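You operate a simulated robot arm through the tools that you are given. There is no shell and no other tool. Be economical: measure what you need, move in short steps, check, and stop when the job is done.

You run a simulated robot arm. Do the job below in one go: nothing can be reset, and whatever is moved stays where it is left.

JOB
Put the slurry beaker on top of the white wipe carton.
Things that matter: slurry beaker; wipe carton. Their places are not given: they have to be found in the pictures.

The check looks at the end state, three seconds after you hand in, the way a careful person would. Anything else that was tipped, shoved, dropped, spilled or broken makes it a failure.

ROBOT AND FRAMES
A 6-joint arm with a two-finger parallel gripper, fixed in place. Base frame: the origin is at the foot of the arm, x ahead of it, y to its left, z up; the work surface is at about z = 0.86. Lengths are in m, angles in degrees, forces in N, time in s.
With the tool pointing down near the work surface it reaches from about 0.24 to 0.64 m from the base axis. Its first joint turns from -66.0 to 66.0 degrees. Payload 2.7 kg.
The TCP is the grasp point between the finger pads, 0.023 m short of the fingertips. In the tool frame z runs along the fingers and y along their closing line. Largest opening 0.094 m; finger width 0.038, thickness 0.01; the body of the gripper, 0.054 by 0.096 m, starts 0.039 m behind the TCP.
Orientation is told as [roll, pitch, yaw] about the base's x, y, z axes, in that order, counted from this pose: with the fingers straight down and closing along the base's y, the tool's x points along the base's -x, its y along +y and its z along -z.

CONTROLS
- The arm moves only by the tool drive_tool. Its argument "series" is a list of rows, each an object of numbers (a shift or turn left out is 0, a gripper value left out holds the last): "x", "y", "z": the shift along the tool's x, y, z in m; "spin": the turn about the tool's z in degrees. In form: [{"x": .., "y": .., "z": .., "spin": ..}, ...]. A call has 1 to 8 rows; each row is the pose to reach, as a shift and turn from the pose commanded when the call began, along the tool's axes at that moment. "jaw" is the opening, from 0 (shut) to 1 (fully open), set as the call begins (left out, the last holds). Rows are played at 5 a second. More than 0.05 m and 8.6 degrees between two rows, or a gripper value outside its range, and nothing of the call is played. Where a pose cannot be reached the arm comes as near as it can. A force on the tool above 40 N (or 10 N above the force at the start of the call, whichever is more), or a blocked arm, ends the call early, and 0.2 s more pass. Each finger travels about 0.045 m/s and halts on what it meets, pressing with about 40 N; the grip force reading is that of the motor and also rises with nothing between the fingers. The clock runs only during rows and for 0.2 s after the last one: add rows that repeat a pose to give the fingers time. The reply holds the time, the measured pose of the TCP, the force on the tool along the base axes, the opening and the grip force, in the units named above and with some noise.
- Cameras (640 x 400 px; columns grow to the right, rows downward): "scene" is fixed at [0.0931, -0.4606, 1.393]; the picture's right is [0.51, -0.86, 0.00], its down [-0.58, -0.35, -0.73] and it looks along [0.63, 0.37, -0.68] (base axes); focal length 346 px, centre (320, 200). "wrist" rides on the gripper at [-0.039, 0, -0.044] in the tool frame; the picture's right is [0.00, -1.00, 0.00], its down [0.97, 0.00, -0.24] and it looks along [0.24, 0.00, 0.97] (tool axes); focal length 218 px, centre (320, 200).
- get_image(camera): a new picture of that camera. The clock stands still meanwhile.
- probe_pixels(camera, pixels): for up to 12 pixels [column, row] of the newest picture of that camera ("zoom" is the newest enlarged one), the place [x, y, z] in the base frame of the surface seen there, good to about 0.003 m. The clock stands still meanwhile.
- zoom(camera, box): a new picture of the part [left, top, right, bottom] of that camera's present view, enlarged. The clock stands still meanwhile.
- close_job(): hands the job in; it is judged then, once.

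Keep the steps short. Do not move on a guess: measure, check each grasp and each placing, and mend mistakes. In all there are 60 turns and 20 pictures (those below and enlarged ones count). Leave the gripper open and the arm clear of the work at the hand-in unless told otherwise, and finish with a single line.

The tools are called after "Request:" as name(argument=value, ...) on one line, values as JSON. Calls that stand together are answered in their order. drive_tool: Moves the arm, as the interface text tells. Its arguments: {"type":"object","properties":{"series":{"type":"array","items":{"type":"object","properties":{"x":{"type":"number"},"y":{"type":"number"},"z":{"type":"number"},"spin":{"type":"number"}}}},"jaw":{"type":"number"}},"required":["series"]} The other tools are called the same way: get_image (camera) takes a picture; probe_pixels (camera, pixels) gives the place of the surface under pixels of a picture; zoom (camera, box) takes an enlarged picture of a part of a camera's view; close_job () hands the job in.

At the start:

```text
time_s: 0.0
eef_pos: [0.3028, -0.1923, 1.1682]
orientation: [0.0, 0.0, 0.0]
ft_force: [0.1, 0.0, -1.1]
width: 0.0942
finger_force: 0.1
```

scene: 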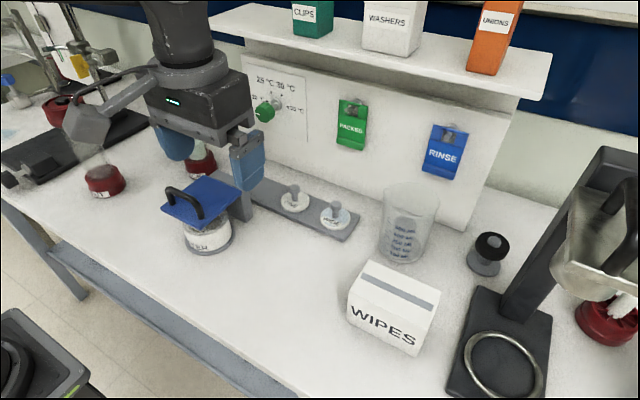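
wrist: 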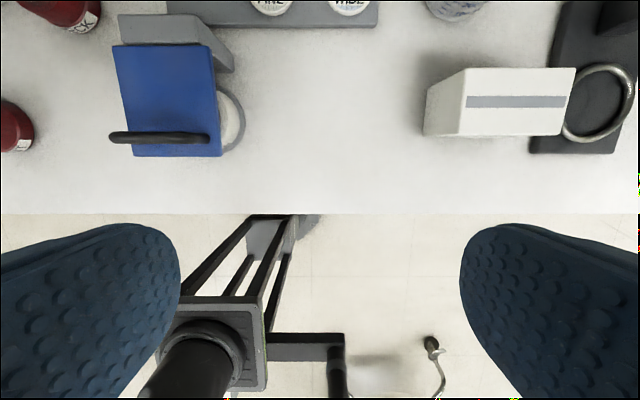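

I see a clear graduated beaker at about (408,225), a jar under a blue shelf at (208,235) and the carton at (393,307). I'll zoom in on them to read the labels.

Request:
zoom(camera="scene", box=[140, 150, 300, 270])

Request:
zoom(camera="scene", box=[330, 170, 530, 370])

```text
3.33 times, centred on (220, 210) of scene
```

zoom: 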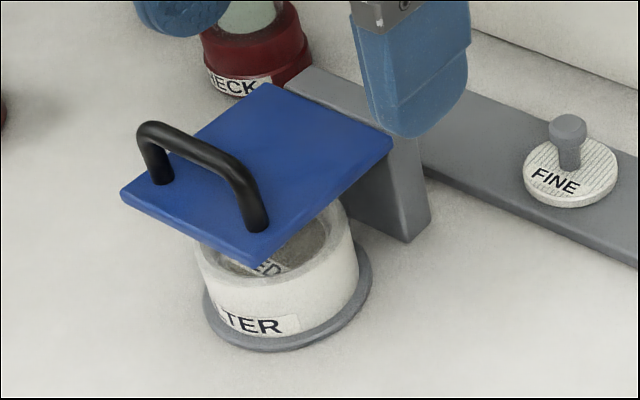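

```text
2.00 times, centred on (430, 270) of scene
```

zoom: 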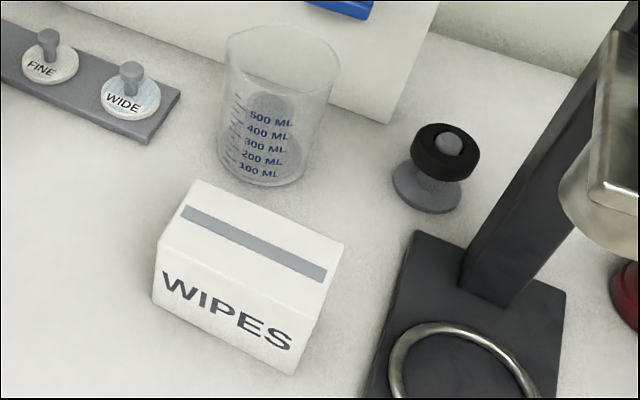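

The graduated beaker has something grey in it. I'll probe points on the beaker and carton, and look at the left side for any other beaker.

Request:
probe_pixels(camera="zoom", pixels=[[225, 60], [340, 60], [283, 88], [265, 185], [270, 110], [219, 155], [195, 182], [343, 245], [300, 318], [157, 250], [293, 374], [250, 240]])

Request:
zoom(camera="scene", box=[0, 20, 256, 200])

```text
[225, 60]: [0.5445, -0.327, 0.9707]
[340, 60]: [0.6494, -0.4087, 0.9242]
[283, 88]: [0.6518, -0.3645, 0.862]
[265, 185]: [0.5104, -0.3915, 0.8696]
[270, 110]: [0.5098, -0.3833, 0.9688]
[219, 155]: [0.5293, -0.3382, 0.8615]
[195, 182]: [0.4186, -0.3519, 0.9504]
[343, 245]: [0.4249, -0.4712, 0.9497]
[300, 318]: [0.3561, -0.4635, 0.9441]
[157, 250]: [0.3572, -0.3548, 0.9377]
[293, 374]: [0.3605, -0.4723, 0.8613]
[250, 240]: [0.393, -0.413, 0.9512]
```

```text
2.22 times, centred on (128, 110) of scene
```

zoom: 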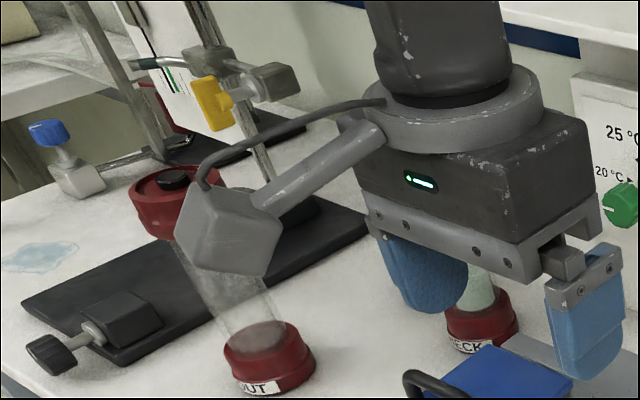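

There's no other beaker, so the graduated one is the target and the carton top is at z≈0.95. I'll move at the present height to bring the wrist camera over the beaker (TCP about x 0.43, y -0.36). First I'll check where the shelf edge is for clearance.

Request:
get_image(camera="scene")

Request:
probe_pixels(camera="scene", pixels=[[540, 90], [400, 60], [480, 60], [444, 150], [440, 175], [590, 270], [492, 245], [615, 160], [520, 260], [408, 262], [350, 130], [600, 290]])

Request:
drive_tool(series=[{"x": -0.03, "y": -0.035}, {"x": -0.06, "y": -0.07}, {"x": -0.09, "y": -0.105}, {"x": -0.12, "y": -0.14}, {"x": -0.127, "y": -0.168}, {"x": -0.127, "y": -0.168}], jaw=1)

```text
14 pictures are left
```

scene: 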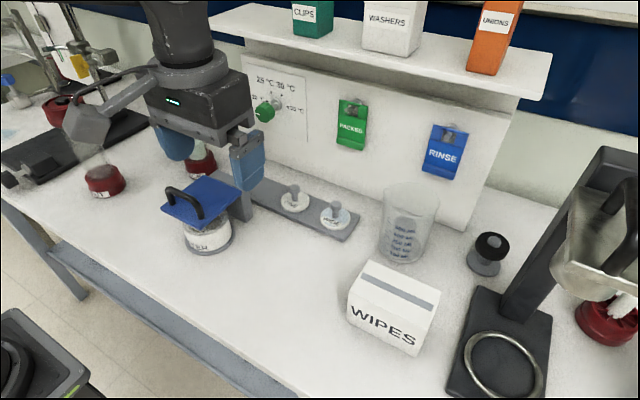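

```text
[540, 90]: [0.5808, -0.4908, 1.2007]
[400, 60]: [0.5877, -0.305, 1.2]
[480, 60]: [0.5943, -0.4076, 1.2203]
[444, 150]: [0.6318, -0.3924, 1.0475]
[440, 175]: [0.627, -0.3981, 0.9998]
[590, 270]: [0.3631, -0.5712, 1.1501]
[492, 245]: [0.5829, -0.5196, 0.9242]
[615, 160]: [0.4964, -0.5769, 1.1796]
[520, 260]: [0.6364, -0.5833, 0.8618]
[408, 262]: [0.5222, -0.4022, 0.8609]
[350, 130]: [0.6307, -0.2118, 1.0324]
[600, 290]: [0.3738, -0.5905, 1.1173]
```

```text
time_s: 1.4
eef_pos: [0.4281, -0.3602, 1.1672]
orientation: [0.1, 0.1, 0.2]
ft_force: [-0.3, 0.1, -0.4]
width: 0.0938
finger_force: 0.1
```

The shelf (z≈1.2) has its front edge near x≈0.58, close to the beaker, so I need exact numbers. I'll take a wrist picture.

Request:
get_image(camera="wrist")

Request:
get_image(camera="scene")

```text
13 pictures are left
```

wrist: 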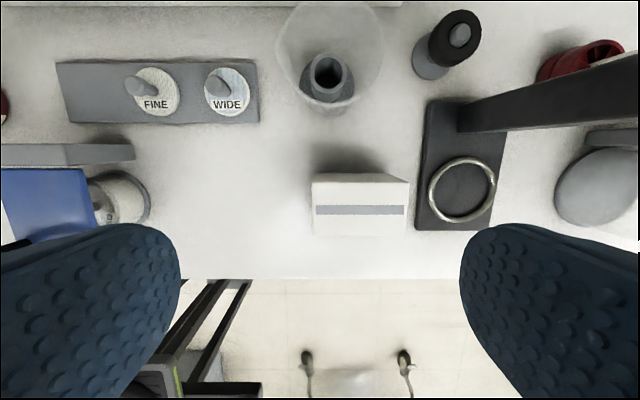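

```text
12 pictures are left
```

scene: 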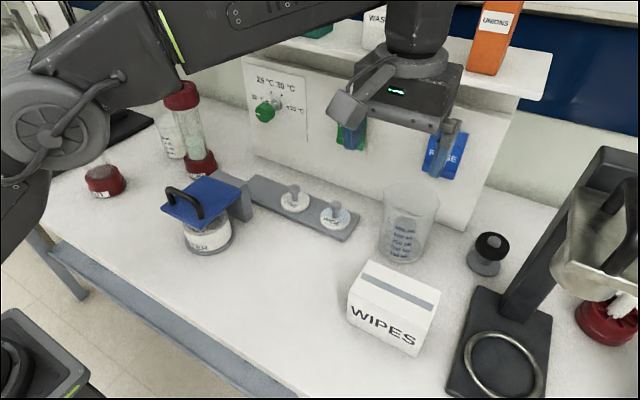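

Inside the beaker there's a small hollow grey object. I'll zoom in on it and probe the beaker rim and shelf edge.

Request:
zoom(camera="wrist", box=[250, 0, 410, 110])

Request:
probe_pixels(camera="zoom", pixels=[[100, 150], [535, 150], [315, 300], [300, 380], [300, 420], [310, 230], [410, 350], [200, 370], [430, 430], [210, 10], [410, 10], [310, 12]])

Request:
probe_pixels(camera="scene", pixels=[[540, 98], [300, 30], [270, 40], [384, 194], [440, 205], [410, 216], [408, 185], [400, 262], [520, 90], [405, 205], [415, 250], [395, 230]])

```text
3.64 times, centred on (330, 55) of wrist
```

zoom: 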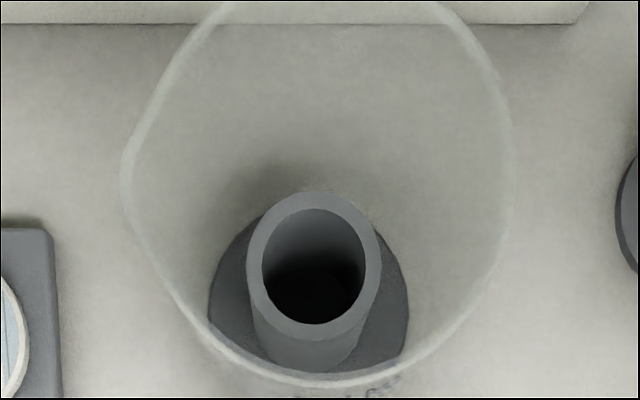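

```text
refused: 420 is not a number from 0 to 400
```

```text
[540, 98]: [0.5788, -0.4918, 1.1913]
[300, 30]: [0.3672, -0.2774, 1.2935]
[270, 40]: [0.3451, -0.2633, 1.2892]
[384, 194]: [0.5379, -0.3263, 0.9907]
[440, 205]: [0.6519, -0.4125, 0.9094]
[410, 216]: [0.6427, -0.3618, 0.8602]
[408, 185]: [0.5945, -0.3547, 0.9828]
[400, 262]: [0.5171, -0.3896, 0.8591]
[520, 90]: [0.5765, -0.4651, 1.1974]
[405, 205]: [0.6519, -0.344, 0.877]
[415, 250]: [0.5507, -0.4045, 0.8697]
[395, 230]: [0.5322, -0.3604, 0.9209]
```

I'll probe the beaker again with valid pixels.

Request:
probe_pixels(camera="zoom", pixels=[[124, 160], [513, 160], [312, 200], [315, 330], [250, 270], [375, 270], [313, 290], [225, 300], [395, 320], [300, 382], [390, 380], [310, 360]])

Request:
zoom(camera="scene", box=[365, 175, 455, 270])

```text
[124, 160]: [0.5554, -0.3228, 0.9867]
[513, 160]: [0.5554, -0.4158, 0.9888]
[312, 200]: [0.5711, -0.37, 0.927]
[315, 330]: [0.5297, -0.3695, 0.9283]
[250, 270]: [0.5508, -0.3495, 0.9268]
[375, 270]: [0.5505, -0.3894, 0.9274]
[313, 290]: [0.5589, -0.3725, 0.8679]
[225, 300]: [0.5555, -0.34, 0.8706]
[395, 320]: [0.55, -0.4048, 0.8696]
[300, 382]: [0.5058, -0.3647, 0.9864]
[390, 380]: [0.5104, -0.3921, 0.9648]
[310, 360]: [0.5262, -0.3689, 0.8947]
```

```text
4.21 times, centred on (410, 222) of scene
```

zoom: 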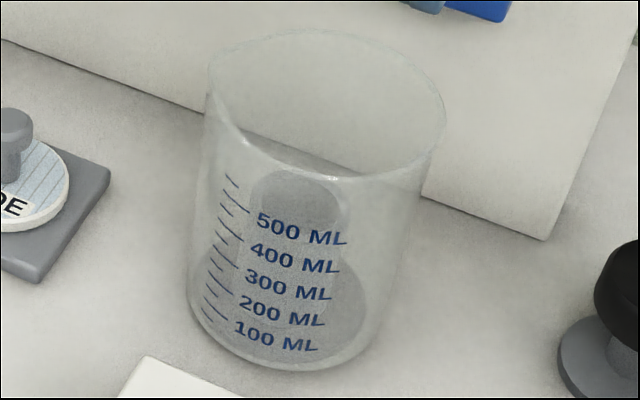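

The beaker's rim is about 0.093 m wide at z≈0.987, centred near (0.551, -0.369). That is beyond the arm's reach for a full grasp, and the shelf (edge x≈0.577, z 1.19) is above it. The front wall at x≈0.507 is reachable, so I'll pinch it with one finger inside, above the inner tube (top z 0.927). First I'll probe the camera housing's lower edge for rim clearance, then turn the tool -90° at this safe height.

Request:
probe_pixels(camera="scene", pixels=[[345, 118], [335, 115], [352, 122], [345, 105], [360, 100], [440, 125], [380, 118], [448, 165], [410, 68], [410, 30], [438, 30]])

Request:
drive_tool(series=[{"spin": -8.5}, {"spin": -17}, {"spin": -25.5}, {"spin": -34}, {"spin": -42.5}, {"spin": -45}])

```text
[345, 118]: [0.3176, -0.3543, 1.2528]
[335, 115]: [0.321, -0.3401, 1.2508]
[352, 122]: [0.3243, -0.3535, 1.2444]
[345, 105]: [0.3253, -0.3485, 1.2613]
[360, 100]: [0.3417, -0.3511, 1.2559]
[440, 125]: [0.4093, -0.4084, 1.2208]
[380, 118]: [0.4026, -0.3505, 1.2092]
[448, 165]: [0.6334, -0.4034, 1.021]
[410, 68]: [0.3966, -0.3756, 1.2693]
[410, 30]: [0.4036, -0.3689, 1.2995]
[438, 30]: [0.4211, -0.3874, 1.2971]
```

```text
time_s: 2.8
eef_pos: [0.431, -0.3591, 1.1677]
orientation: [0.0, 0.0, 45.2]
ft_force: [0.7, 0.2, 0.5]
width: 0.0943
finger_force: 0.1
```

The accessory box sits on the tool's +x side, 0.11 m out. With -90° it would swing toward the tall stand on the right, so I'll turn the other way, to +90° overall.

Request:
drive_tool(series=[{"spin": 8.5}, {"spin": 17}, {"spin": 25.5}, {"spin": 34}, {"spin": 42.5}, {"spin": 51}, {"spin": 59.5}, {"spin": 68}])

Request:
drive_tool(series=[{"spin": 8.5}, {"spin": 17}, {"spin": 25.5}, {"spin": 34}, {"spin": 42.5}, {"spin": 51}, {"spin": 59.5}, {"spin": 67}], jaw=0.55)

```text
time_s: 4.6
eef_pos: [0.4314, -0.3601, 1.1677]
orientation: [0.0, 0.0, -23.2]
ft_force: [0.3, -0.5, -0.3]
width: 0.094
finger_force: 0.0
```

```text
time_s: 6.4
eef_pos: [0.4311, -0.361, 1.1674]
orientation: [0.1, 0.0, -90.1]
ft_force: [0.4, 0.5, -0.1]
width: 0.0518
finger_force: 0.1
```

The tool is now at yaw -90°, closing along base x, with the jaw at 0.052. Next I'll lower to z 1.05, still in front of the beaker, then go forward over its front wall and look.

Request:
drive_tool(series=[{"z": 0.04}, {"z": 0.08}, {"z": 0.117}, {"z": 0.117, "y": 0.03, "x": -0.004}, {"z": 0.117, "y": 0.055, "x": -0.009}, {"z": 0.117, "y": 0.076, "x": -0.009}, {"z": 0.117, "y": 0.076, "x": -0.009}])

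Request:
get_image(camera="wrist")

Request:
zoom(camera="scene", box=[300, 60, 540, 280])

```text
time_s: 8.0
eef_pos: [0.5009, -0.3651, 1.048]
orientation: [-0.1, 0.0, -90.0]
ft_force: [-0.4, -0.3, 0.2]
width: 0.0517
finger_force: 0.1
out of reach, approached as far as the arm can: row 6, 7
```

```text
9 pictures are left
```

wrist: 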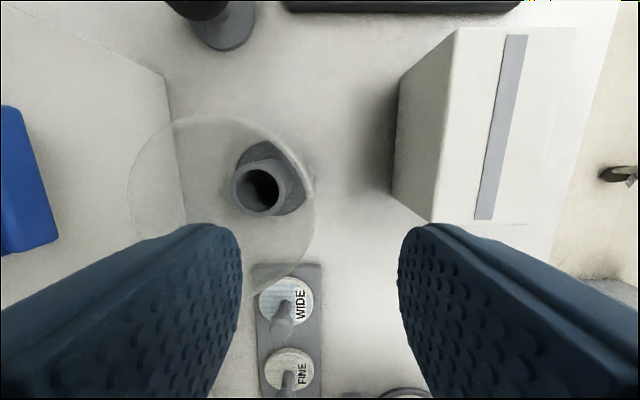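

```text
1.82 times, centred on (420, 170) of scene
```

zoom: 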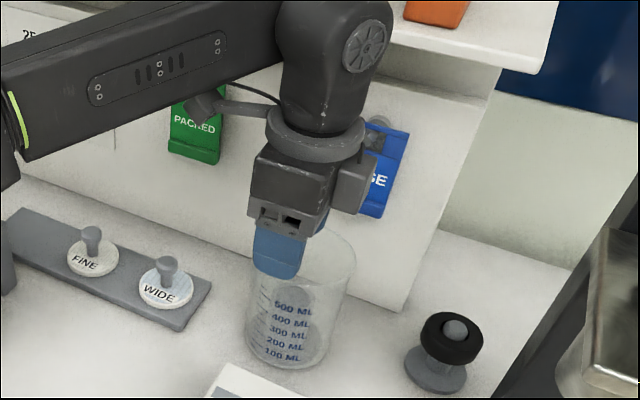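

The arm stopped at x≈0.501 (reach limit at this height), but the wall at x≈0.507 still lies between the fingers. I'll probe the rim from this view to be sure.

Request:
probe_pixels(camera="wrist", pixels=[[314, 205], [313, 190], [310, 235], [300, 165], [295, 265], [130, 190], [200, 118], [235, 190], [285, 190], [258, 160], [312, 215], [305, 250]])

```text
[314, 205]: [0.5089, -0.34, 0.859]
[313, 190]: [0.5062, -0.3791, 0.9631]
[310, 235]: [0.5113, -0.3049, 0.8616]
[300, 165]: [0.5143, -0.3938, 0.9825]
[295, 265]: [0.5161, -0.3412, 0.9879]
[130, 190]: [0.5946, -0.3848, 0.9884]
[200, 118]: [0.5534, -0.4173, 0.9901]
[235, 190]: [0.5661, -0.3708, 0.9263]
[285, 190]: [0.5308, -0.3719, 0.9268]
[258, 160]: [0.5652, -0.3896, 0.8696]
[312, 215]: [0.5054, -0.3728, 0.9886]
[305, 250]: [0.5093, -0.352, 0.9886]
```

The rim front is x≈0.505 at y -0.37 with its top at z≈0.988. I'll lower straight to z≈0.962: tips at 0.939, above the inner tube's 0.927, with the palm at 1.001, clear of the rim.

Request:
drive_tool(series=[{"z": 0.02}, {"z": 0.04}, {"z": 0.06}, {"z": 0.075}, {"z": 0.086}, {"z": 0.086}])

```text
time_s: 9.4
eef_pos: [0.5023, -0.3661, 0.9623]
orientation: [0.0, 0.0, -90.0]
ft_force: [-0.1, -0.2, -0.4]
width: 0.0516
finger_force: 0.1
```

The tool is at depth with no contact. I'll shift 4.5 mm forward to centre the wall, which spans about 0.505–0.508.

Request:
drive_tool(series=[{"y": 0.0045, "x": -0.002}, {"y": 0.0045, "x": -0.002}])

Request:
get_image(camera="wrist")

```text
time_s: 10.0
eef_pos: [0.507, -0.3698, 0.9631]
orientation: [0.1, 0.1, -89.9]
ft_force: [0.6, 0.0, 0.2]
width: 0.0518
finger_force: 0.1
```

```text
7 pictures are left
```

wrist: 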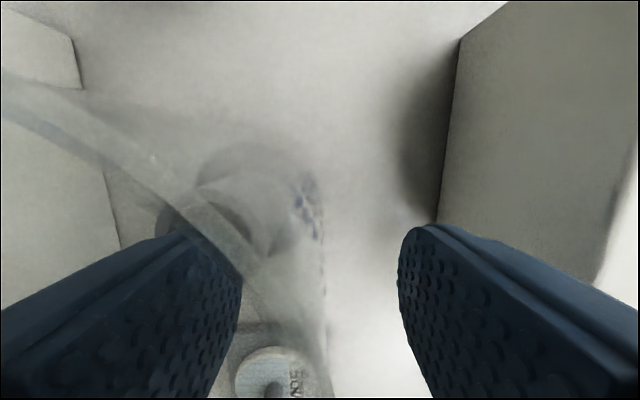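

The left finger is inside the rim and the right one outside, with the wall between them. Now I'll close; the fingers need about 0.6 s.

Request:
drive_tool(series=[{}, {}, {}, {}, {}, {}], jaw=0)

```text
time_s: 11.4
eef_pos: [0.5094, -0.3703, 0.9642]
orientation: [0.6, -0.3, -89.9]
ft_force: [35.3, -4.5, 4.1]
width: 0.0085
finger_force: 39.9
```

The grip is closed at 8.5 mm on the curved wall, but there's a 35 N side force along x. I'll wait briefly to see if it persists.

Request:
drive_tool(series=[{}, {}])

Request:
zoom(camera="scene", box=[330, 140, 490, 280])

```text
time_s: 12.0
eef_pos: [0.5083, -0.3685, 0.9631]
orientation: [0.5, -0.2, -90.0]
ft_force: [34.8, -8.1, 5.8]
width: 0.008
finger_force: 39.6
```

```text
2.86 times, centred on (410, 210) of scene
```

zoom: 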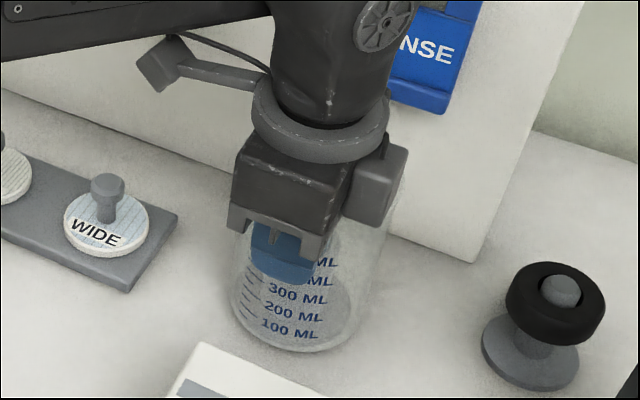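

The force is steady, so the fingers are pulling the wall off its rest position toward -x. I'll relieve it by shifting 2 mm toward +x and read again.

Request:
drive_tool(series=[{"y": 0.001}, {"y": 0.002}, {"y": 0.002}])

```text
time_s: 12.8
eef_pos: [0.5096, -0.3693, 0.9622]
orientation: [0.2, -0.3, -89.9]
ft_force: [28.4, -8.8, 4.5]
width: 0.0083
finger_force: 39.4
```

The force only drops slowly. I'll test with a small 4 mm lift to learn whether the beaker comes free.

Request:
drive_tool(series=[{"z": -0.001, "y": 0.001}, {"z": -0.002, "y": 0.001}, {"z": -0.003, "y": 0.001}, {"z": -0.004, "y": 0.001}])

```text
time_s: 13.8
eef_pos: [0.5073, -0.369, 0.9638]
orientation: [0.0, 0.0, -90.1]
ft_force: [11.1, -27.4, -14.1]
width: 0.0079
finger_force: 40.6
```

The forces changed to y -27 N and z -14 N. I'll look before doing more.

Request:
zoom(camera="scene", box=[350, 160, 470, 270])

Request:
probe_pixels(camera="zoom", pixels=[[320, 345], [250, 330], [400, 320], [200, 230], [225, 300], [240, 120]])

```text
3.64 times, centred on (410, 215) of scene
```

zoom: 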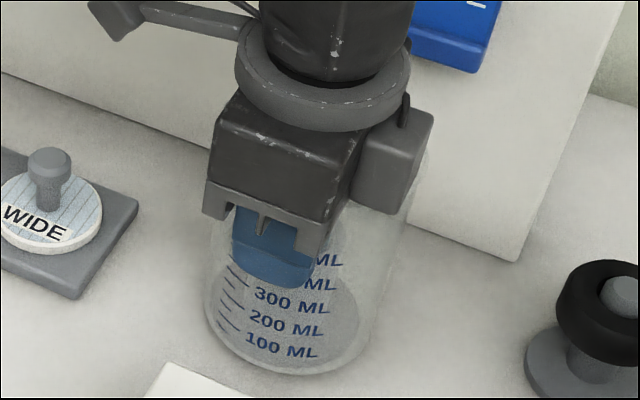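

```text
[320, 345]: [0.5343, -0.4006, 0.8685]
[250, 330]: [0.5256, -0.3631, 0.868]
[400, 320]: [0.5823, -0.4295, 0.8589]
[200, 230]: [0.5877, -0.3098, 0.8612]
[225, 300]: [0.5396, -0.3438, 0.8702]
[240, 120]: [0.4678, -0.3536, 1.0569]
```

The grey camera housing on the -y side may be touching the rim. I'll probe its lower edge.

Request:
probe_pixels(camera="zoom", pixels=[[385, 208], [365, 200], [405, 205], [420, 150], [380, 150], [355, 190], [310, 255], [215, 205], [330, 215], [280, 280]])

```text
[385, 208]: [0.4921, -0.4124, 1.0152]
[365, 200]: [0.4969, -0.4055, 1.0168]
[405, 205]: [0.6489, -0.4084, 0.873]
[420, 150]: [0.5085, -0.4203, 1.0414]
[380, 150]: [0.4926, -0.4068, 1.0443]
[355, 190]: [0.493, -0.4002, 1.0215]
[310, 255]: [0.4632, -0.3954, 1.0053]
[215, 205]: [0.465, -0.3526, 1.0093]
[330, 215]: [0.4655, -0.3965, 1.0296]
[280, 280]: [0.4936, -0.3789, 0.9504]
```

The housing bottom is at 1.015, so it isn't touching the rim. The downward 14 N suggests load is coming onto the grip. I'll lift another few mm slowly; the force limit will stop it if it's stuck.

Request:
drive_tool(series=[{"z": -0.001}, {"z": -0.002}, {"z": -0.003}, {"z": -0.004}, {"z": -0.005}, {"z": -0.005}])

```text
time_s: 15.2
eef_pos: [0.5089, -0.3698, 0.9731]
orientation: [0.0, -0.1, -90.0]
ft_force: [1.4, -10.3, -13.1]
width: 0.0078
finger_force: 40.5
```

The side force is dying away and there's a steady 13 N load, so the beaker (about 1.3 kg) seems to be coming up. I'll lift another 15 mm slowly, then look.

Request:
drive_tool(series=[{"z": -0.003}, {"z": -0.006}, {"z": -0.009}, {"z": -0.012}, {"z": -0.015}, {"z": -0.015}])

Request:
zoom(camera="scene", box=[330, 130, 490, 280])

```text
time_s: 16.6
eef_pos: [0.5089, -0.3699, 0.9865]
orientation: [0.0, 0.0, -90.0]
ft_force: [-4.8, -10.4, -17.9]
width: 0.0081
finger_force: 39.9
```

```text
2.67 times, centred on (410, 205) of scene
```

zoom: 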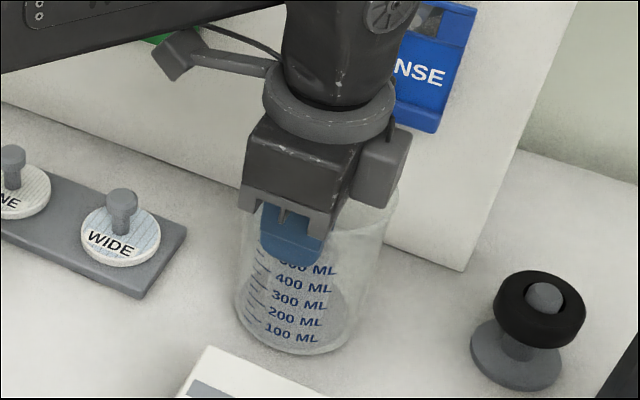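

The finger has slid up the wall: 400/500 ML are now visible below it, and the beaker base is still at scene row ≈263. So this beaker hasn't lifted and acts as if fixed or very heavy. I'll stop pulling, open to 0.55 and go straight up. Then I'll re-check whether another beaker was hidden behind the gripper at the start, since something clear showed near (172,135) in the second scene view.

Request:
drive_tool(series=[{}, {}, {}, {}], jaw=0.55)

Request:
drive_tool(series=[{"z": -0.02}, {"z": -0.04}, {"z": -0.06}, {"z": -0.08}, {"z": -0.1, "y": -0.03}, {"z": -0.13, "y": -0.06}, {"z": -0.17, "y": -0.08}, {"z": -0.18, "y": -0.08}])

Request:
get_image(camera="scene")

```text
time_s: 17.6
eef_pos: [0.5105, -0.3681, 0.9864]
orientation: [0.0, -0.1, -89.9]
ft_force: [0.0, -0.6, 0.5]
width: 0.0516
finger_force: 0.0
```

```text
time_s: 19.4
eef_pos: [0.4309, -0.3672, 1.167]
orientation: [0.0, 0.0, -90.0]
ft_force: [0.3, -0.4, -0.1]
width: 0.0519
finger_force: 0.0
out of reach, approached as far as the arm can: row 3, 4
```

```text
3 pictures are left
```

scene: 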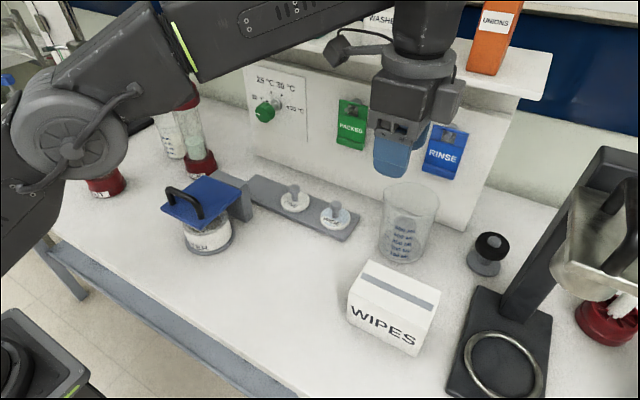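

The graduated beaker is exactly where it was. There is another clear vessel at about (170,135), left of the red-capped column. I'll probe and zoom there.

Request:
zoom(camera="scene", box=[130, 80, 250, 190])

Request:
probe_pixels(camera="zoom", pixels=[[150, 240], [200, 330], [220, 230], [250, 390], [180, 180], [240, 410], [320, 130], [340, 300], [370, 440], [290, 460], [200, 380], [150, 150]])

```text
3.64 times, centred on (190, 135) of scene
```

zoom: 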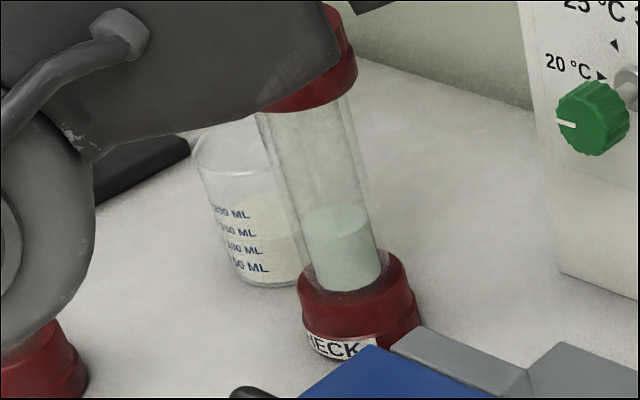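

```text
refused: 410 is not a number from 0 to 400
```

A smaller beaker with white slurry stands behind the "CHECK" column, and that is the slurry beaker. I'll probe it and its neighbours.

Request:
probe_pixels(camera="zoom", pixels=[[194, 165], [235, 178], [265, 287], [240, 275], [230, 230], [212, 225], [290, 275], [220, 130], [335, 330], [400, 300], [330, 95], [375, 230]])

Request:
probe_pixels(camera="scene", pixels=[[105, 185], [200, 160], [240, 187], [180, 215], [252, 205], [205, 185], [140, 125], [190, 100], [125, 180], [195, 203], [262, 113]])

```text
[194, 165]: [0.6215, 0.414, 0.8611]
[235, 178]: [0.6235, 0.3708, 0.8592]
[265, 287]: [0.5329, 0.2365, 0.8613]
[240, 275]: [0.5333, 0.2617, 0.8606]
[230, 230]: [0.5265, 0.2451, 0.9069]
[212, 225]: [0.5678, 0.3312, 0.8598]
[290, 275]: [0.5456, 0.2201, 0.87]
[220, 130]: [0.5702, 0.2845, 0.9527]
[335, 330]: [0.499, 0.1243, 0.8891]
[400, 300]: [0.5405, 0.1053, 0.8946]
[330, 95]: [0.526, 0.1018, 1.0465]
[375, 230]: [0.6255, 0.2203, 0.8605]
```

```text
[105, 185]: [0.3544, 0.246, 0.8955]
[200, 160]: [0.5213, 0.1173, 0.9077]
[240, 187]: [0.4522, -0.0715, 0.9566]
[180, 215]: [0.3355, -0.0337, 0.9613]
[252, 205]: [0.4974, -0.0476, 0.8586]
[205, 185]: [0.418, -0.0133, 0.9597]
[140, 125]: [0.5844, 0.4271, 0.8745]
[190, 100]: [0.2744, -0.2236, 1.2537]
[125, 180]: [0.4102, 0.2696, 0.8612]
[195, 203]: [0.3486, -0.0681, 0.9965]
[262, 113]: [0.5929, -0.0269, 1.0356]
```

The slurry beaker is around (0.55, 0.25) with its rim near z 0.953, standing between the columns "CHECK" (~0.53, 0.11) and "OUT" (~0.37, 0.25). Both columns are about 1.09 tall, so I need the forearm's shape relative to the TCP to keep it clear. I'll probe that from the last scene picture.

Request:
probe_pixels(camera="scene", pixels=[[185, 60], [195, 75], [300, 38], [360, 22], [385, 30], [240, 58], [250, 10], [20, 240], [75, 150], [125, 120], [150, 105], [60, 200]])

Request:
probe_pixels(camera="zoom", pixels=[[345, 50], [350, 10], [325, 10], [330, 100], [300, 110], [250, 283], [282, 284], [195, 150], [205, 178], [240, 120], [255, 118], [245, 172]])

```text
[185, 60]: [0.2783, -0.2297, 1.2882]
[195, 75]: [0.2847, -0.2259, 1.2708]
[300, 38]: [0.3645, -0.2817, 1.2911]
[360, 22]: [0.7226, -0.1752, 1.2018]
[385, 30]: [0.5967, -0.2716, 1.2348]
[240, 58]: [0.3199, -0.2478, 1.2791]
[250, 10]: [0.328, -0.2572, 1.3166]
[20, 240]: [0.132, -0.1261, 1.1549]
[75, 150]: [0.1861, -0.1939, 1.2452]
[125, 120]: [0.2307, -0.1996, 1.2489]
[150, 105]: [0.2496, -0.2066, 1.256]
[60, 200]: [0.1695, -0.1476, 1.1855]
```

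```text
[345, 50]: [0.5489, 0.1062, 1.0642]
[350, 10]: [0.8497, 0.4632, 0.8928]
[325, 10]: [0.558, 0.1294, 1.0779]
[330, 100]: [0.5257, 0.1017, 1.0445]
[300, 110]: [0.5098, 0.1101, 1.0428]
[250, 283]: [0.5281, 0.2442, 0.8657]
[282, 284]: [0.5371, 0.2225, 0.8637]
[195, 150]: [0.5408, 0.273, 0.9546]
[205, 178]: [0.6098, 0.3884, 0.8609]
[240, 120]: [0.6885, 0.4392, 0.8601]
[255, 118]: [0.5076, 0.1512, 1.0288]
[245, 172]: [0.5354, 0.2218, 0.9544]
```

The forearm runs along the left of the tool line at about TCP+0.09, so clearance over the "OUT" column must be checked near the target. I'll swing over at z≈1.167 with tips at 1.144, above everything on the way (≤1.09), keeping x≈0.43. Tool x is now base +y.

Request:
drive_tool(series=[{"x": 0.045}, {"x": 0.09}, {"x": 0.135}, {"x": 0.18}, {"x": 0.225}, {"x": 0.27}, {"x": 0.315}, {"x": 0.36}])

Request:
drive_tool(series=[{"x": 0.045}, {"x": 0.09}, {"x": 0.135}, {"x": 0.18, "y": 0.02}, {"x": 0.22, "y": 0.04}, {"x": 0.22, "y": 0.07}, {"x": 0.22, "y": 0.07}])

```text
time_s: 21.2
eef_pos: [0.4273, -0.01, 1.1677]
orientation: [0.0, 0.0, -89.9]
ft_force: [-0.6, 0.6, -0.3]
width: 0.0513
finger_force: 0.0
```

```text
time_s: 22.8
eef_pos: [0.5014, 0.2109, 1.1663]
orientation: [0.0, 0.0, -90.1]
ft_force: [0.2, 0.0, 0.8]
width: 0.0519
finger_force: 0.1
```

I'm above the slurry beaker area. I'll take the wrist picture to locate the beaker and columns.

Request:
get_image(camera="wrist")

```text
1 pictures are left
```

wrist: 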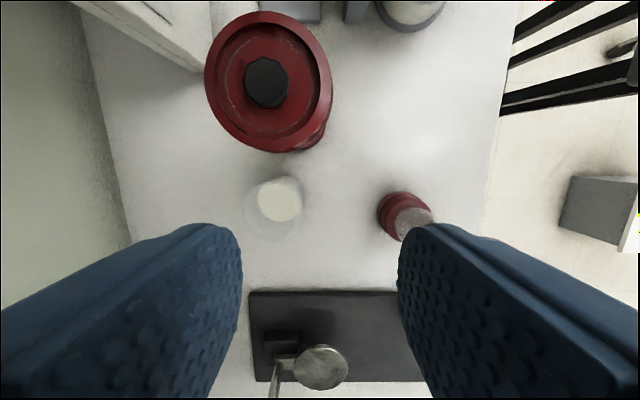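

The beaker with white slurry is at about (272,205), the CHECK cap at (268,82) and the OUT column base at (405,215). I'll probe all of these.

Request:
probe_pixels(camera="wrist", pixels=[[279, 200], [243, 210], [302, 195], [270, 240], [285, 175], [245, 195], [301, 215], [254, 232], [260, 184], [302, 205], [290, 235], [246, 220]])

Request:
probe_pixels(camera="wrist", pixels=[[380, 205], [395, 195], [410, 195], [405, 215], [425, 210], [400, 235], [268, 82], [270, 150], [206, 90], [332, 80], [320, 365], [330, 150]])

```text
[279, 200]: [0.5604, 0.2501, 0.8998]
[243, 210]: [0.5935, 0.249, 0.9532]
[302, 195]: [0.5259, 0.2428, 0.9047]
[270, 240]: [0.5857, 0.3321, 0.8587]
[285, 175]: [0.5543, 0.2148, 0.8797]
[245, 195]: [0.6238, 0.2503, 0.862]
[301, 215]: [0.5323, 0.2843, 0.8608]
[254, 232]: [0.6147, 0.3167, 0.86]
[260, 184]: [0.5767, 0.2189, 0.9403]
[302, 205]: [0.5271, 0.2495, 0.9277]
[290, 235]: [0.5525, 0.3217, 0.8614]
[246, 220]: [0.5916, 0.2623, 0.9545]
```

```text
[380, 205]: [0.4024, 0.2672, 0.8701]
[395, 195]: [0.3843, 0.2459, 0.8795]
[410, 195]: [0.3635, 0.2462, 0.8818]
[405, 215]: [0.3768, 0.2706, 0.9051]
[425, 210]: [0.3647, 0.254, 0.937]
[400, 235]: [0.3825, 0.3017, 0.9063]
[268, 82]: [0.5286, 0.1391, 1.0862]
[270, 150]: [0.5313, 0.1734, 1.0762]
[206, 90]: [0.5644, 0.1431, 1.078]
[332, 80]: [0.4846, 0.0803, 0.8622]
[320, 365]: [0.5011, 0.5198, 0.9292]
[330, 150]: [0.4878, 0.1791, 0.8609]
```

The slurry beaker's centre is (0.560, 0.249), Ø≈0.068, rim 0.954, liquid at 0.90. The CHECK cap is centred at (0.528, 0.139), top 1.086, with its edge at y 0.173. I'll open fully and hover over the beaker at z≈1.06, still above the caps for all arm parts. There I'll use the last picture to measure the forearm's clearance.

Request:
drive_tool(series=[{"z": 0.03, "x": 0.005}, {"z": 0.056, "x": 0.015}, {"z": 0.056, "x": 0.03, "y": 0.02}, {"z": 0.056, "x": 0.038, "y": 0.05}, {"z": 0.08, "x": 0.038, "y": 0.059}, {"z": 0.106, "x": 0.038, "y": 0.059}, {"z": 0.106, "x": 0.038, "y": 0.059}], jaw=1)

Request:
get_image(camera="scene")

```text
time_s: 24.4
eef_pos: [0.5635, 0.2519, 1.0602]
orientation: [-0.1, 0.0, -90.0]
ft_force: [0.0, 0.3, -0.4]
width: 0.0937
finger_force: 0.0
out of reach, approached as far as the arm can: row 6, 7
```

```text
0 pictures are left
```

scene: 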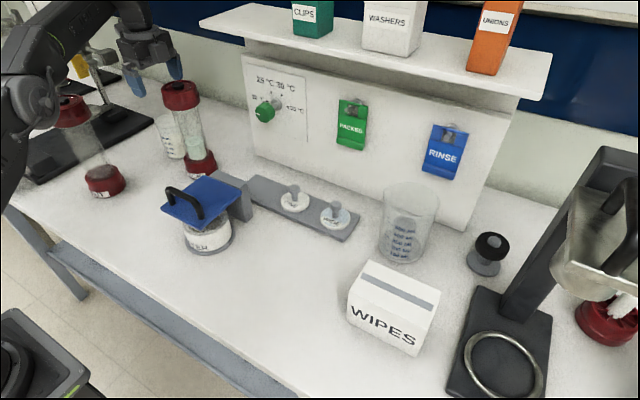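

The OUT column is visible, with its cap near (72,110). I'll probe the forearm's lower edge and that cap.

Request:
probe_pixels(camera="scene", pixels=[[62, 100], [72, 98], [85, 100], [70, 125], [58, 62], [70, 55], [90, 40], [105, 28], [35, 100], [48, 115], [55, 75], [80, 45]])

Request:
probe_pixels(camera="scene", pixels=[[120, 40], [130, 20], [140, 45], [155, 25], [160, 50], [135, 65], [100, 15], [60, 20], [20, 40], [15, 160], [178, 85], [150, 60]])

```text
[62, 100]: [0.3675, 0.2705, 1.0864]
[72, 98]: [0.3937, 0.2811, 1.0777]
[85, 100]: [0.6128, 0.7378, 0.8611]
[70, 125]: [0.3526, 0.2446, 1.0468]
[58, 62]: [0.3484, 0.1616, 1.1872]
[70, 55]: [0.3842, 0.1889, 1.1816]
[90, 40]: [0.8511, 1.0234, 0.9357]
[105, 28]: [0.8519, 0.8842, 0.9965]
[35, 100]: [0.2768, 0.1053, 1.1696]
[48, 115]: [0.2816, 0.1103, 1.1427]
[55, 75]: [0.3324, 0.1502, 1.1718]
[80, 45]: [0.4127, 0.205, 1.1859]
```

```text
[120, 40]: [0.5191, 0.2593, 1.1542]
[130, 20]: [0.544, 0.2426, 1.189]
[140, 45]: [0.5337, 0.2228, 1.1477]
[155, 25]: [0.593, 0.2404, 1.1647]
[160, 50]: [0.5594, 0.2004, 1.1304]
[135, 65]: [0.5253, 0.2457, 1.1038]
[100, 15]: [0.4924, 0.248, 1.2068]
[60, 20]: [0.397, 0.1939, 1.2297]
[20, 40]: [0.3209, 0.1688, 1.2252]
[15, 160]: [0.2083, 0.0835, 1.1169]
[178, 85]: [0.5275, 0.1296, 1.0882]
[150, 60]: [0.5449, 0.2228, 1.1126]
```

The forearm's visible edge is at z≈1.17–1.19 over the OUT cap (top 1.086). Lowering will tilt the forearm down, so I need its exact lower edge.

Request:
probe_pixels(camera="scene", pixels=[[85, 46], [82, 50], [78, 54], [75, 58], [70, 63], [66, 68], [63, 74], [60, 82], [58, 90], [90, 30], [95, 33], [100, 30]])

Request:
probe_pixels(camera="scene", pixels=[[80, 52], [72, 60], [68, 66], [62, 70], [86, 42], [60, 78], [105, 38], [112, 30], [30, 20], [45, 10], [75, 5], [55, 110]])

```text
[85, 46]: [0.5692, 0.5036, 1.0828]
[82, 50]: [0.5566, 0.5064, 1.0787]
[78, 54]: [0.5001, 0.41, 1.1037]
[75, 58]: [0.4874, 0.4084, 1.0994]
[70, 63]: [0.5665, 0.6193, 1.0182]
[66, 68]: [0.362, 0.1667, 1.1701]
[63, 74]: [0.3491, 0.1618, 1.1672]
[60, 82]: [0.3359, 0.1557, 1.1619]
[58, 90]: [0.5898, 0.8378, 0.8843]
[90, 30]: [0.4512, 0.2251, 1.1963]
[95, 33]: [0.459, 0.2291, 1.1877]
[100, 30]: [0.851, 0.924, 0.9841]
```

```text
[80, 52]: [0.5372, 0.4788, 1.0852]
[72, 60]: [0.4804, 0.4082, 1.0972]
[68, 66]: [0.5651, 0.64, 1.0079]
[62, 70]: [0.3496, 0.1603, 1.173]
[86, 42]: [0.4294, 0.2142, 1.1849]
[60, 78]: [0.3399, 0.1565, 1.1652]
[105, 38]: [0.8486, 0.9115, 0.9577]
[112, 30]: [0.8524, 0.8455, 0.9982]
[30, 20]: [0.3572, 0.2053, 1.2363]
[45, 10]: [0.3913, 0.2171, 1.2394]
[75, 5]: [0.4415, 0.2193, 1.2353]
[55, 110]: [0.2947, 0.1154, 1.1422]
```

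The forearm underside is about 1.18 over the OUT cap. Solving the arm geometry, at TCP z 0.935 it will be about 1.11 there, still roughly 2 cm above the 1.086 cap. The housing clears the CHECK cap by about 2 cm. I'll lower to 1.0 first and read the pose.

Request:
drive_tool(series=[{"z": 0.015}, {"z": 0.03}, {"z": 0.045}, {"z": 0.06}, {"z": 0.06}])

Request:
drive_tool(series=[{}])

```text
time_s: 25.6
eef_pos: [0.5583, 0.249, 1.0]
orientation: [0.0, 0.0, -90.0]
ft_force: [-0.1, -0.3, -1.1]
width: 0.0939
finger_force: 0.0
```

```text
time_s: 26.0
eef_pos: [0.5563, 0.2501, 1.0009]
orientation: [0.1, 0.0, -90.0]
ft_force: [-0.5, -0.5, 1.2]
width: 0.0942
finger_force: 0.0
```

At z 1.0 the TCP is about (0.557, 0.2495). I'll shift +3 mm in x and lower to z≈0.936, with about 13 mm of room on each side of the glass.

Request:
drive_tool(series=[{"y": 0.003, "z": 0.01}, {"y": 0.003, "z": 0.022}, {"y": 0.003, "z": 0.034}, {"y": 0.003, "z": 0.046}, {"y": 0.003, "z": 0.057}, {"y": 0.003, "z": 0.064}, {"y": 0.003, "z": 0.064}])

```text
time_s: 27.6
eef_pos: [0.5599, 0.2489, 0.937]
orientation: [0.0, 0.1, -90.0]
ft_force: [-0.3, -0.3, -0.8]
width: 0.0939
finger_force: 0.0
```

There's no contact. Now I'll close on the beaker.

Request:
drive_tool(series=[{}, {}, {}, {}, {}], jaw=0)

```text
time_s: 28.8
eef_pos: [0.5597, 0.2496, 0.9374]
orientation: [0.1, 0.0, -90.0]
ft_force: [-0.6, 0.4, -0.5]
width: 0.0697
finger_force: 40.0
```

The grip holds at 0.0697 m, the beaker's diameter, with no side force. I'll lift slowly by 30 mm and check the load.

Request:
drive_tool(series=[{"z": -0.003}, {"z": -0.008}, {"z": -0.014}, {"z": -0.02}, {"z": -0.026}, {"z": -0.03}, {"z": -0.03}])

```text
time_s: 30.4
eef_pos: [0.5603, 0.2498, 0.9664]
orientation: [0.0, 0.1, -90.0]
ft_force: [0.2, 0.1, -1.4]
width: 0.0697
finger_force: 40.6
```

The load is small and stable and the width is unchanged. Next I'll rise in place to z≈1.045, draw back to x≈0.51 between the columns with the palm above the caps, then rise to about 1.18 so the beaker bottom (TCP-0.076) clears everything.

Request:
drive_tool(series=[{"z": -0.015}, {"z": -0.035}, {"z": -0.055}, {"z": -0.075}, {"z": -0.08, "y": -0.015}, {"z": -0.082, "y": -0.035}, {"z": -0.082, "y": -0.05}, {"z": -0.082, "y": -0.05}])

Request:
drive_tool(series=[{"z": -0.015}, {"z": -0.04}, {"z": -0.065}, {"z": -0.09}, {"z": -0.115}, {"z": -0.13}, {"z": -0.132}])

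```text
time_s: 32.2
eef_pos: [0.5105, 0.2495, 1.0489]
orientation: [0.0, 0.0, -90.0]
ft_force: [0.8, -0.4, -1.5]
width: 0.0694
finger_force: 39.7
```

```text
time_s: 33.8
eef_pos: [0.5111, 0.2487, 1.1814]
orientation: [0.1, 0.0, -90.1]
ft_force: [0.2, -0.5, -2.6]
width: 0.0692
finger_force: 39.8
```

The beaker is held at z 1.181. I'll refine the carton's top corners from the last scene picture and start the swing back along x≈0.43.

Request:
probe_pixels(camera="scene", pixels=[[366, 264], [436, 291], [420, 327], [352, 291], [395, 293], [400, 280], [385, 305], [363, 278], [428, 308], [410, 325], [438, 296], [360, 270]])

Request:
drive_tool(series=[{"y": -0.02, "x": -0.01}, {"y": -0.05, "x": -0.03}, {"y": -0.075, "x": -0.06}, {"y": -0.08, "x": -0.1}, {"y": -0.08, "x": -0.14}, {"y": -0.08, "x": -0.18}, {"y": -0.08, "x": -0.215}, {"y": -0.08, "x": -0.235}])

Request:
drive_tool(series=[{"x": -0.02}, {"x": -0.055}, {"x": -0.095}, {"x": -0.135}, {"x": -0.175}, {"x": -0.215}, {"x": -0.245}, {"x": -0.26}])

```text
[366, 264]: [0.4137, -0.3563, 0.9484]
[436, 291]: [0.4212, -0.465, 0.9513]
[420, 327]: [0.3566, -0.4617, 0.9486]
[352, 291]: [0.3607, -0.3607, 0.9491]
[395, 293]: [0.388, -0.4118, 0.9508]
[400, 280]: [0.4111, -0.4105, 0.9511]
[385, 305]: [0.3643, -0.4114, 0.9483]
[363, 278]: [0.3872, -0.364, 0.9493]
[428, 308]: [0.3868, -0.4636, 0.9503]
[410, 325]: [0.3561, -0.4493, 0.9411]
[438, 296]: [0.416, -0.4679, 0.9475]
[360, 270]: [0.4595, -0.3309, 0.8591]
```

```text
time_s: 35.6
eef_pos: [0.4303, 0.0133, 1.1801]
orientation: [0.0, 0.1, -89.9]
ft_force: [-0.1, -0.8, -1.8]
width: 0.0695
finger_force: 39.4
```

```text
time_s: 37.4
eef_pos: [0.4296, -0.2474, 1.1813]
orientation: [0.0, 0.0, -89.9]
ft_force: [0.3, -0.2, -1.9]
width: 0.0697
finger_force: 40.1
```

The carton top is centred at (0.389, -0.412), z≈0.950. I'll move above it, then descend to z≈1.04 (contact expected near TCP 1.026).

Request:
drive_tool(series=[{"x": -0.02}, {"x": -0.055, "y": -0.01}, {"x": -0.09, "y": -0.02}, {"x": -0.125, "y": -0.03}, {"x": -0.15, "y": -0.04}, {"x": -0.165, "y": -0.041}, {"x": -0.165, "y": -0.041}])

Request:
drive_tool(series=[{"z": 0.015}, {"z": 0.04}, {"z": 0.07}, {"z": 0.1}, {"z": 0.122}, {"z": 0.135}, {"z": 0.14}, {"z": 0.14}])

```text
time_s: 39.0
eef_pos: [0.3901, -0.4116, 1.18]
orientation: [0.1, 0.0, -89.9]
ft_force: [-0.1, 0.4, -2.4]
width: 0.0694
finger_force: 39.9
```

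```text
time_s: 40.8
eef_pos: [0.3894, -0.4105, 1.04]
orientation: [0.0, 0.0, -90.0]
ft_force: [0.4, -0.1, -0.5]
width: 0.0696
finger_force: 40.0
```

The tool is centred at (0.389, -0.411) with the beaker about 14 mm above the lid. I'll lower in millimetre steps and watch the z force.

Request:
drive_tool(series=[{"z": 0.003}, {"z": 0.006}, {"z": 0.009}, {"z": 0.011}, {"z": 0.012}, {"z": 0.012}])

Request:
drive_tool(series=[{"z": 0.001}, {"z": 0.001}])

```text
time_s: 42.2
eef_pos: [0.3904, -0.4102, 1.0292]
orientation: [0.0, -0.1, -90.0]
ft_force: [-0.9, -0.2, -1.4]
width: 0.0694
finger_force: 39.7
```

```text
time_s: 42.8
eef_pos: [0.3893, -0.4106, 1.0279]
orientation: [0.0, 0.0, -90.1]
ft_force: [-0.2, -0.1, -1.8]
width: 0.0694
finger_force: 40.5
```

No contact yet at z 1.028. I'll continue 1 mm at a time.

Request:
drive_tool(series=[{"z": 0.001}, {"z": 0.001}])

Request:
drive_tool(series=[{"z": 0.001}, {"z": 0.001}])

```text
time_s: 43.4
eef_pos: [0.3901, -0.4087, 1.0268]
orientation: [0.0, 0.0, -89.9]
ft_force: [-0.8, -0.5, 0.6]
width: 0.0695
finger_force: 40.0
```

```text
time_s: 44.0
eef_pos: [0.3906, -0.4099, 1.0272]
orientation: [0.1, -0.2, -89.9]
ft_force: [-1.9, 1.4, 7.3]
width: 0.0695
finger_force: 40.4
```

The z force rose to +7 N at z≈1.027, so the beaker rests on the carton. I'll back off 0.5 mm of push, then open fully.

Request:
drive_tool(series=[{"z": -0.001}, {"z": -0.001}])

Request:
drive_tool(series=[{}, {}, {}, {}, {}], jaw=1)

```text
time_s: 44.6
eef_pos: [0.39, -0.4112, 1.0272]
orientation: [0.0, -0.1, -90.0]
ft_force: [-0.1, -1.8, 3.8]
width: 0.0694
finger_force: 40.0
```

```text
time_s: 45.8
eef_pos: [0.3903, -0.4105, 1.0272]
orientation: [0.0, -0.1, -90.0]
ft_force: [0.0, -0.8, -0.5]
width: 0.0941
finger_force: 0.1
```

The beaker is released and the forces are back to zero. I'll go straight up, clear of it (rim at ≈1.043), then draw away to the left.

Request:
drive_tool(series=[{"z": -0.015}, {"z": -0.035}, {"z": -0.06}, {"z": -0.09}, {"z": -0.12}, {"z": -0.15}, {"z": -0.155}])

Request:
drive_tool(series=[{"x": 0.04}, {"x": 0.08}, {"x": 0.12}, {"x": 0.16}, {"x": 0.2}, {"x": 0.2}])

```text
time_s: 47.4
eef_pos: [0.39, -0.4099, 1.1822]
orientation: [-0.1, 0.2, -90.1]
ft_force: [-0.7, 0.4, 0.8]
width: 0.094
finger_force: 0.0
```

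```text
time_s: 48.8
eef_pos: [0.3872, -0.2089, 1.1844]
orientation: [0.0, 0.0, -90.1]
ft_force: [0.0, 0.2, 0.1]
width: 0.0942
finger_force: 0.0
```

The arm is clear with the gripper open, and the readings show a clean release on the carton's centre. I'm handing in.

Request:
close_job()

```text
The job is handed in.
```

The slurry beaker was set down and released at the centre of the wipe carton's lid, going by pose and force readings since no pictures were left to confirm it; I had first gripped the 500 ML beaker by mistake, and it looked unmoved afterwards.
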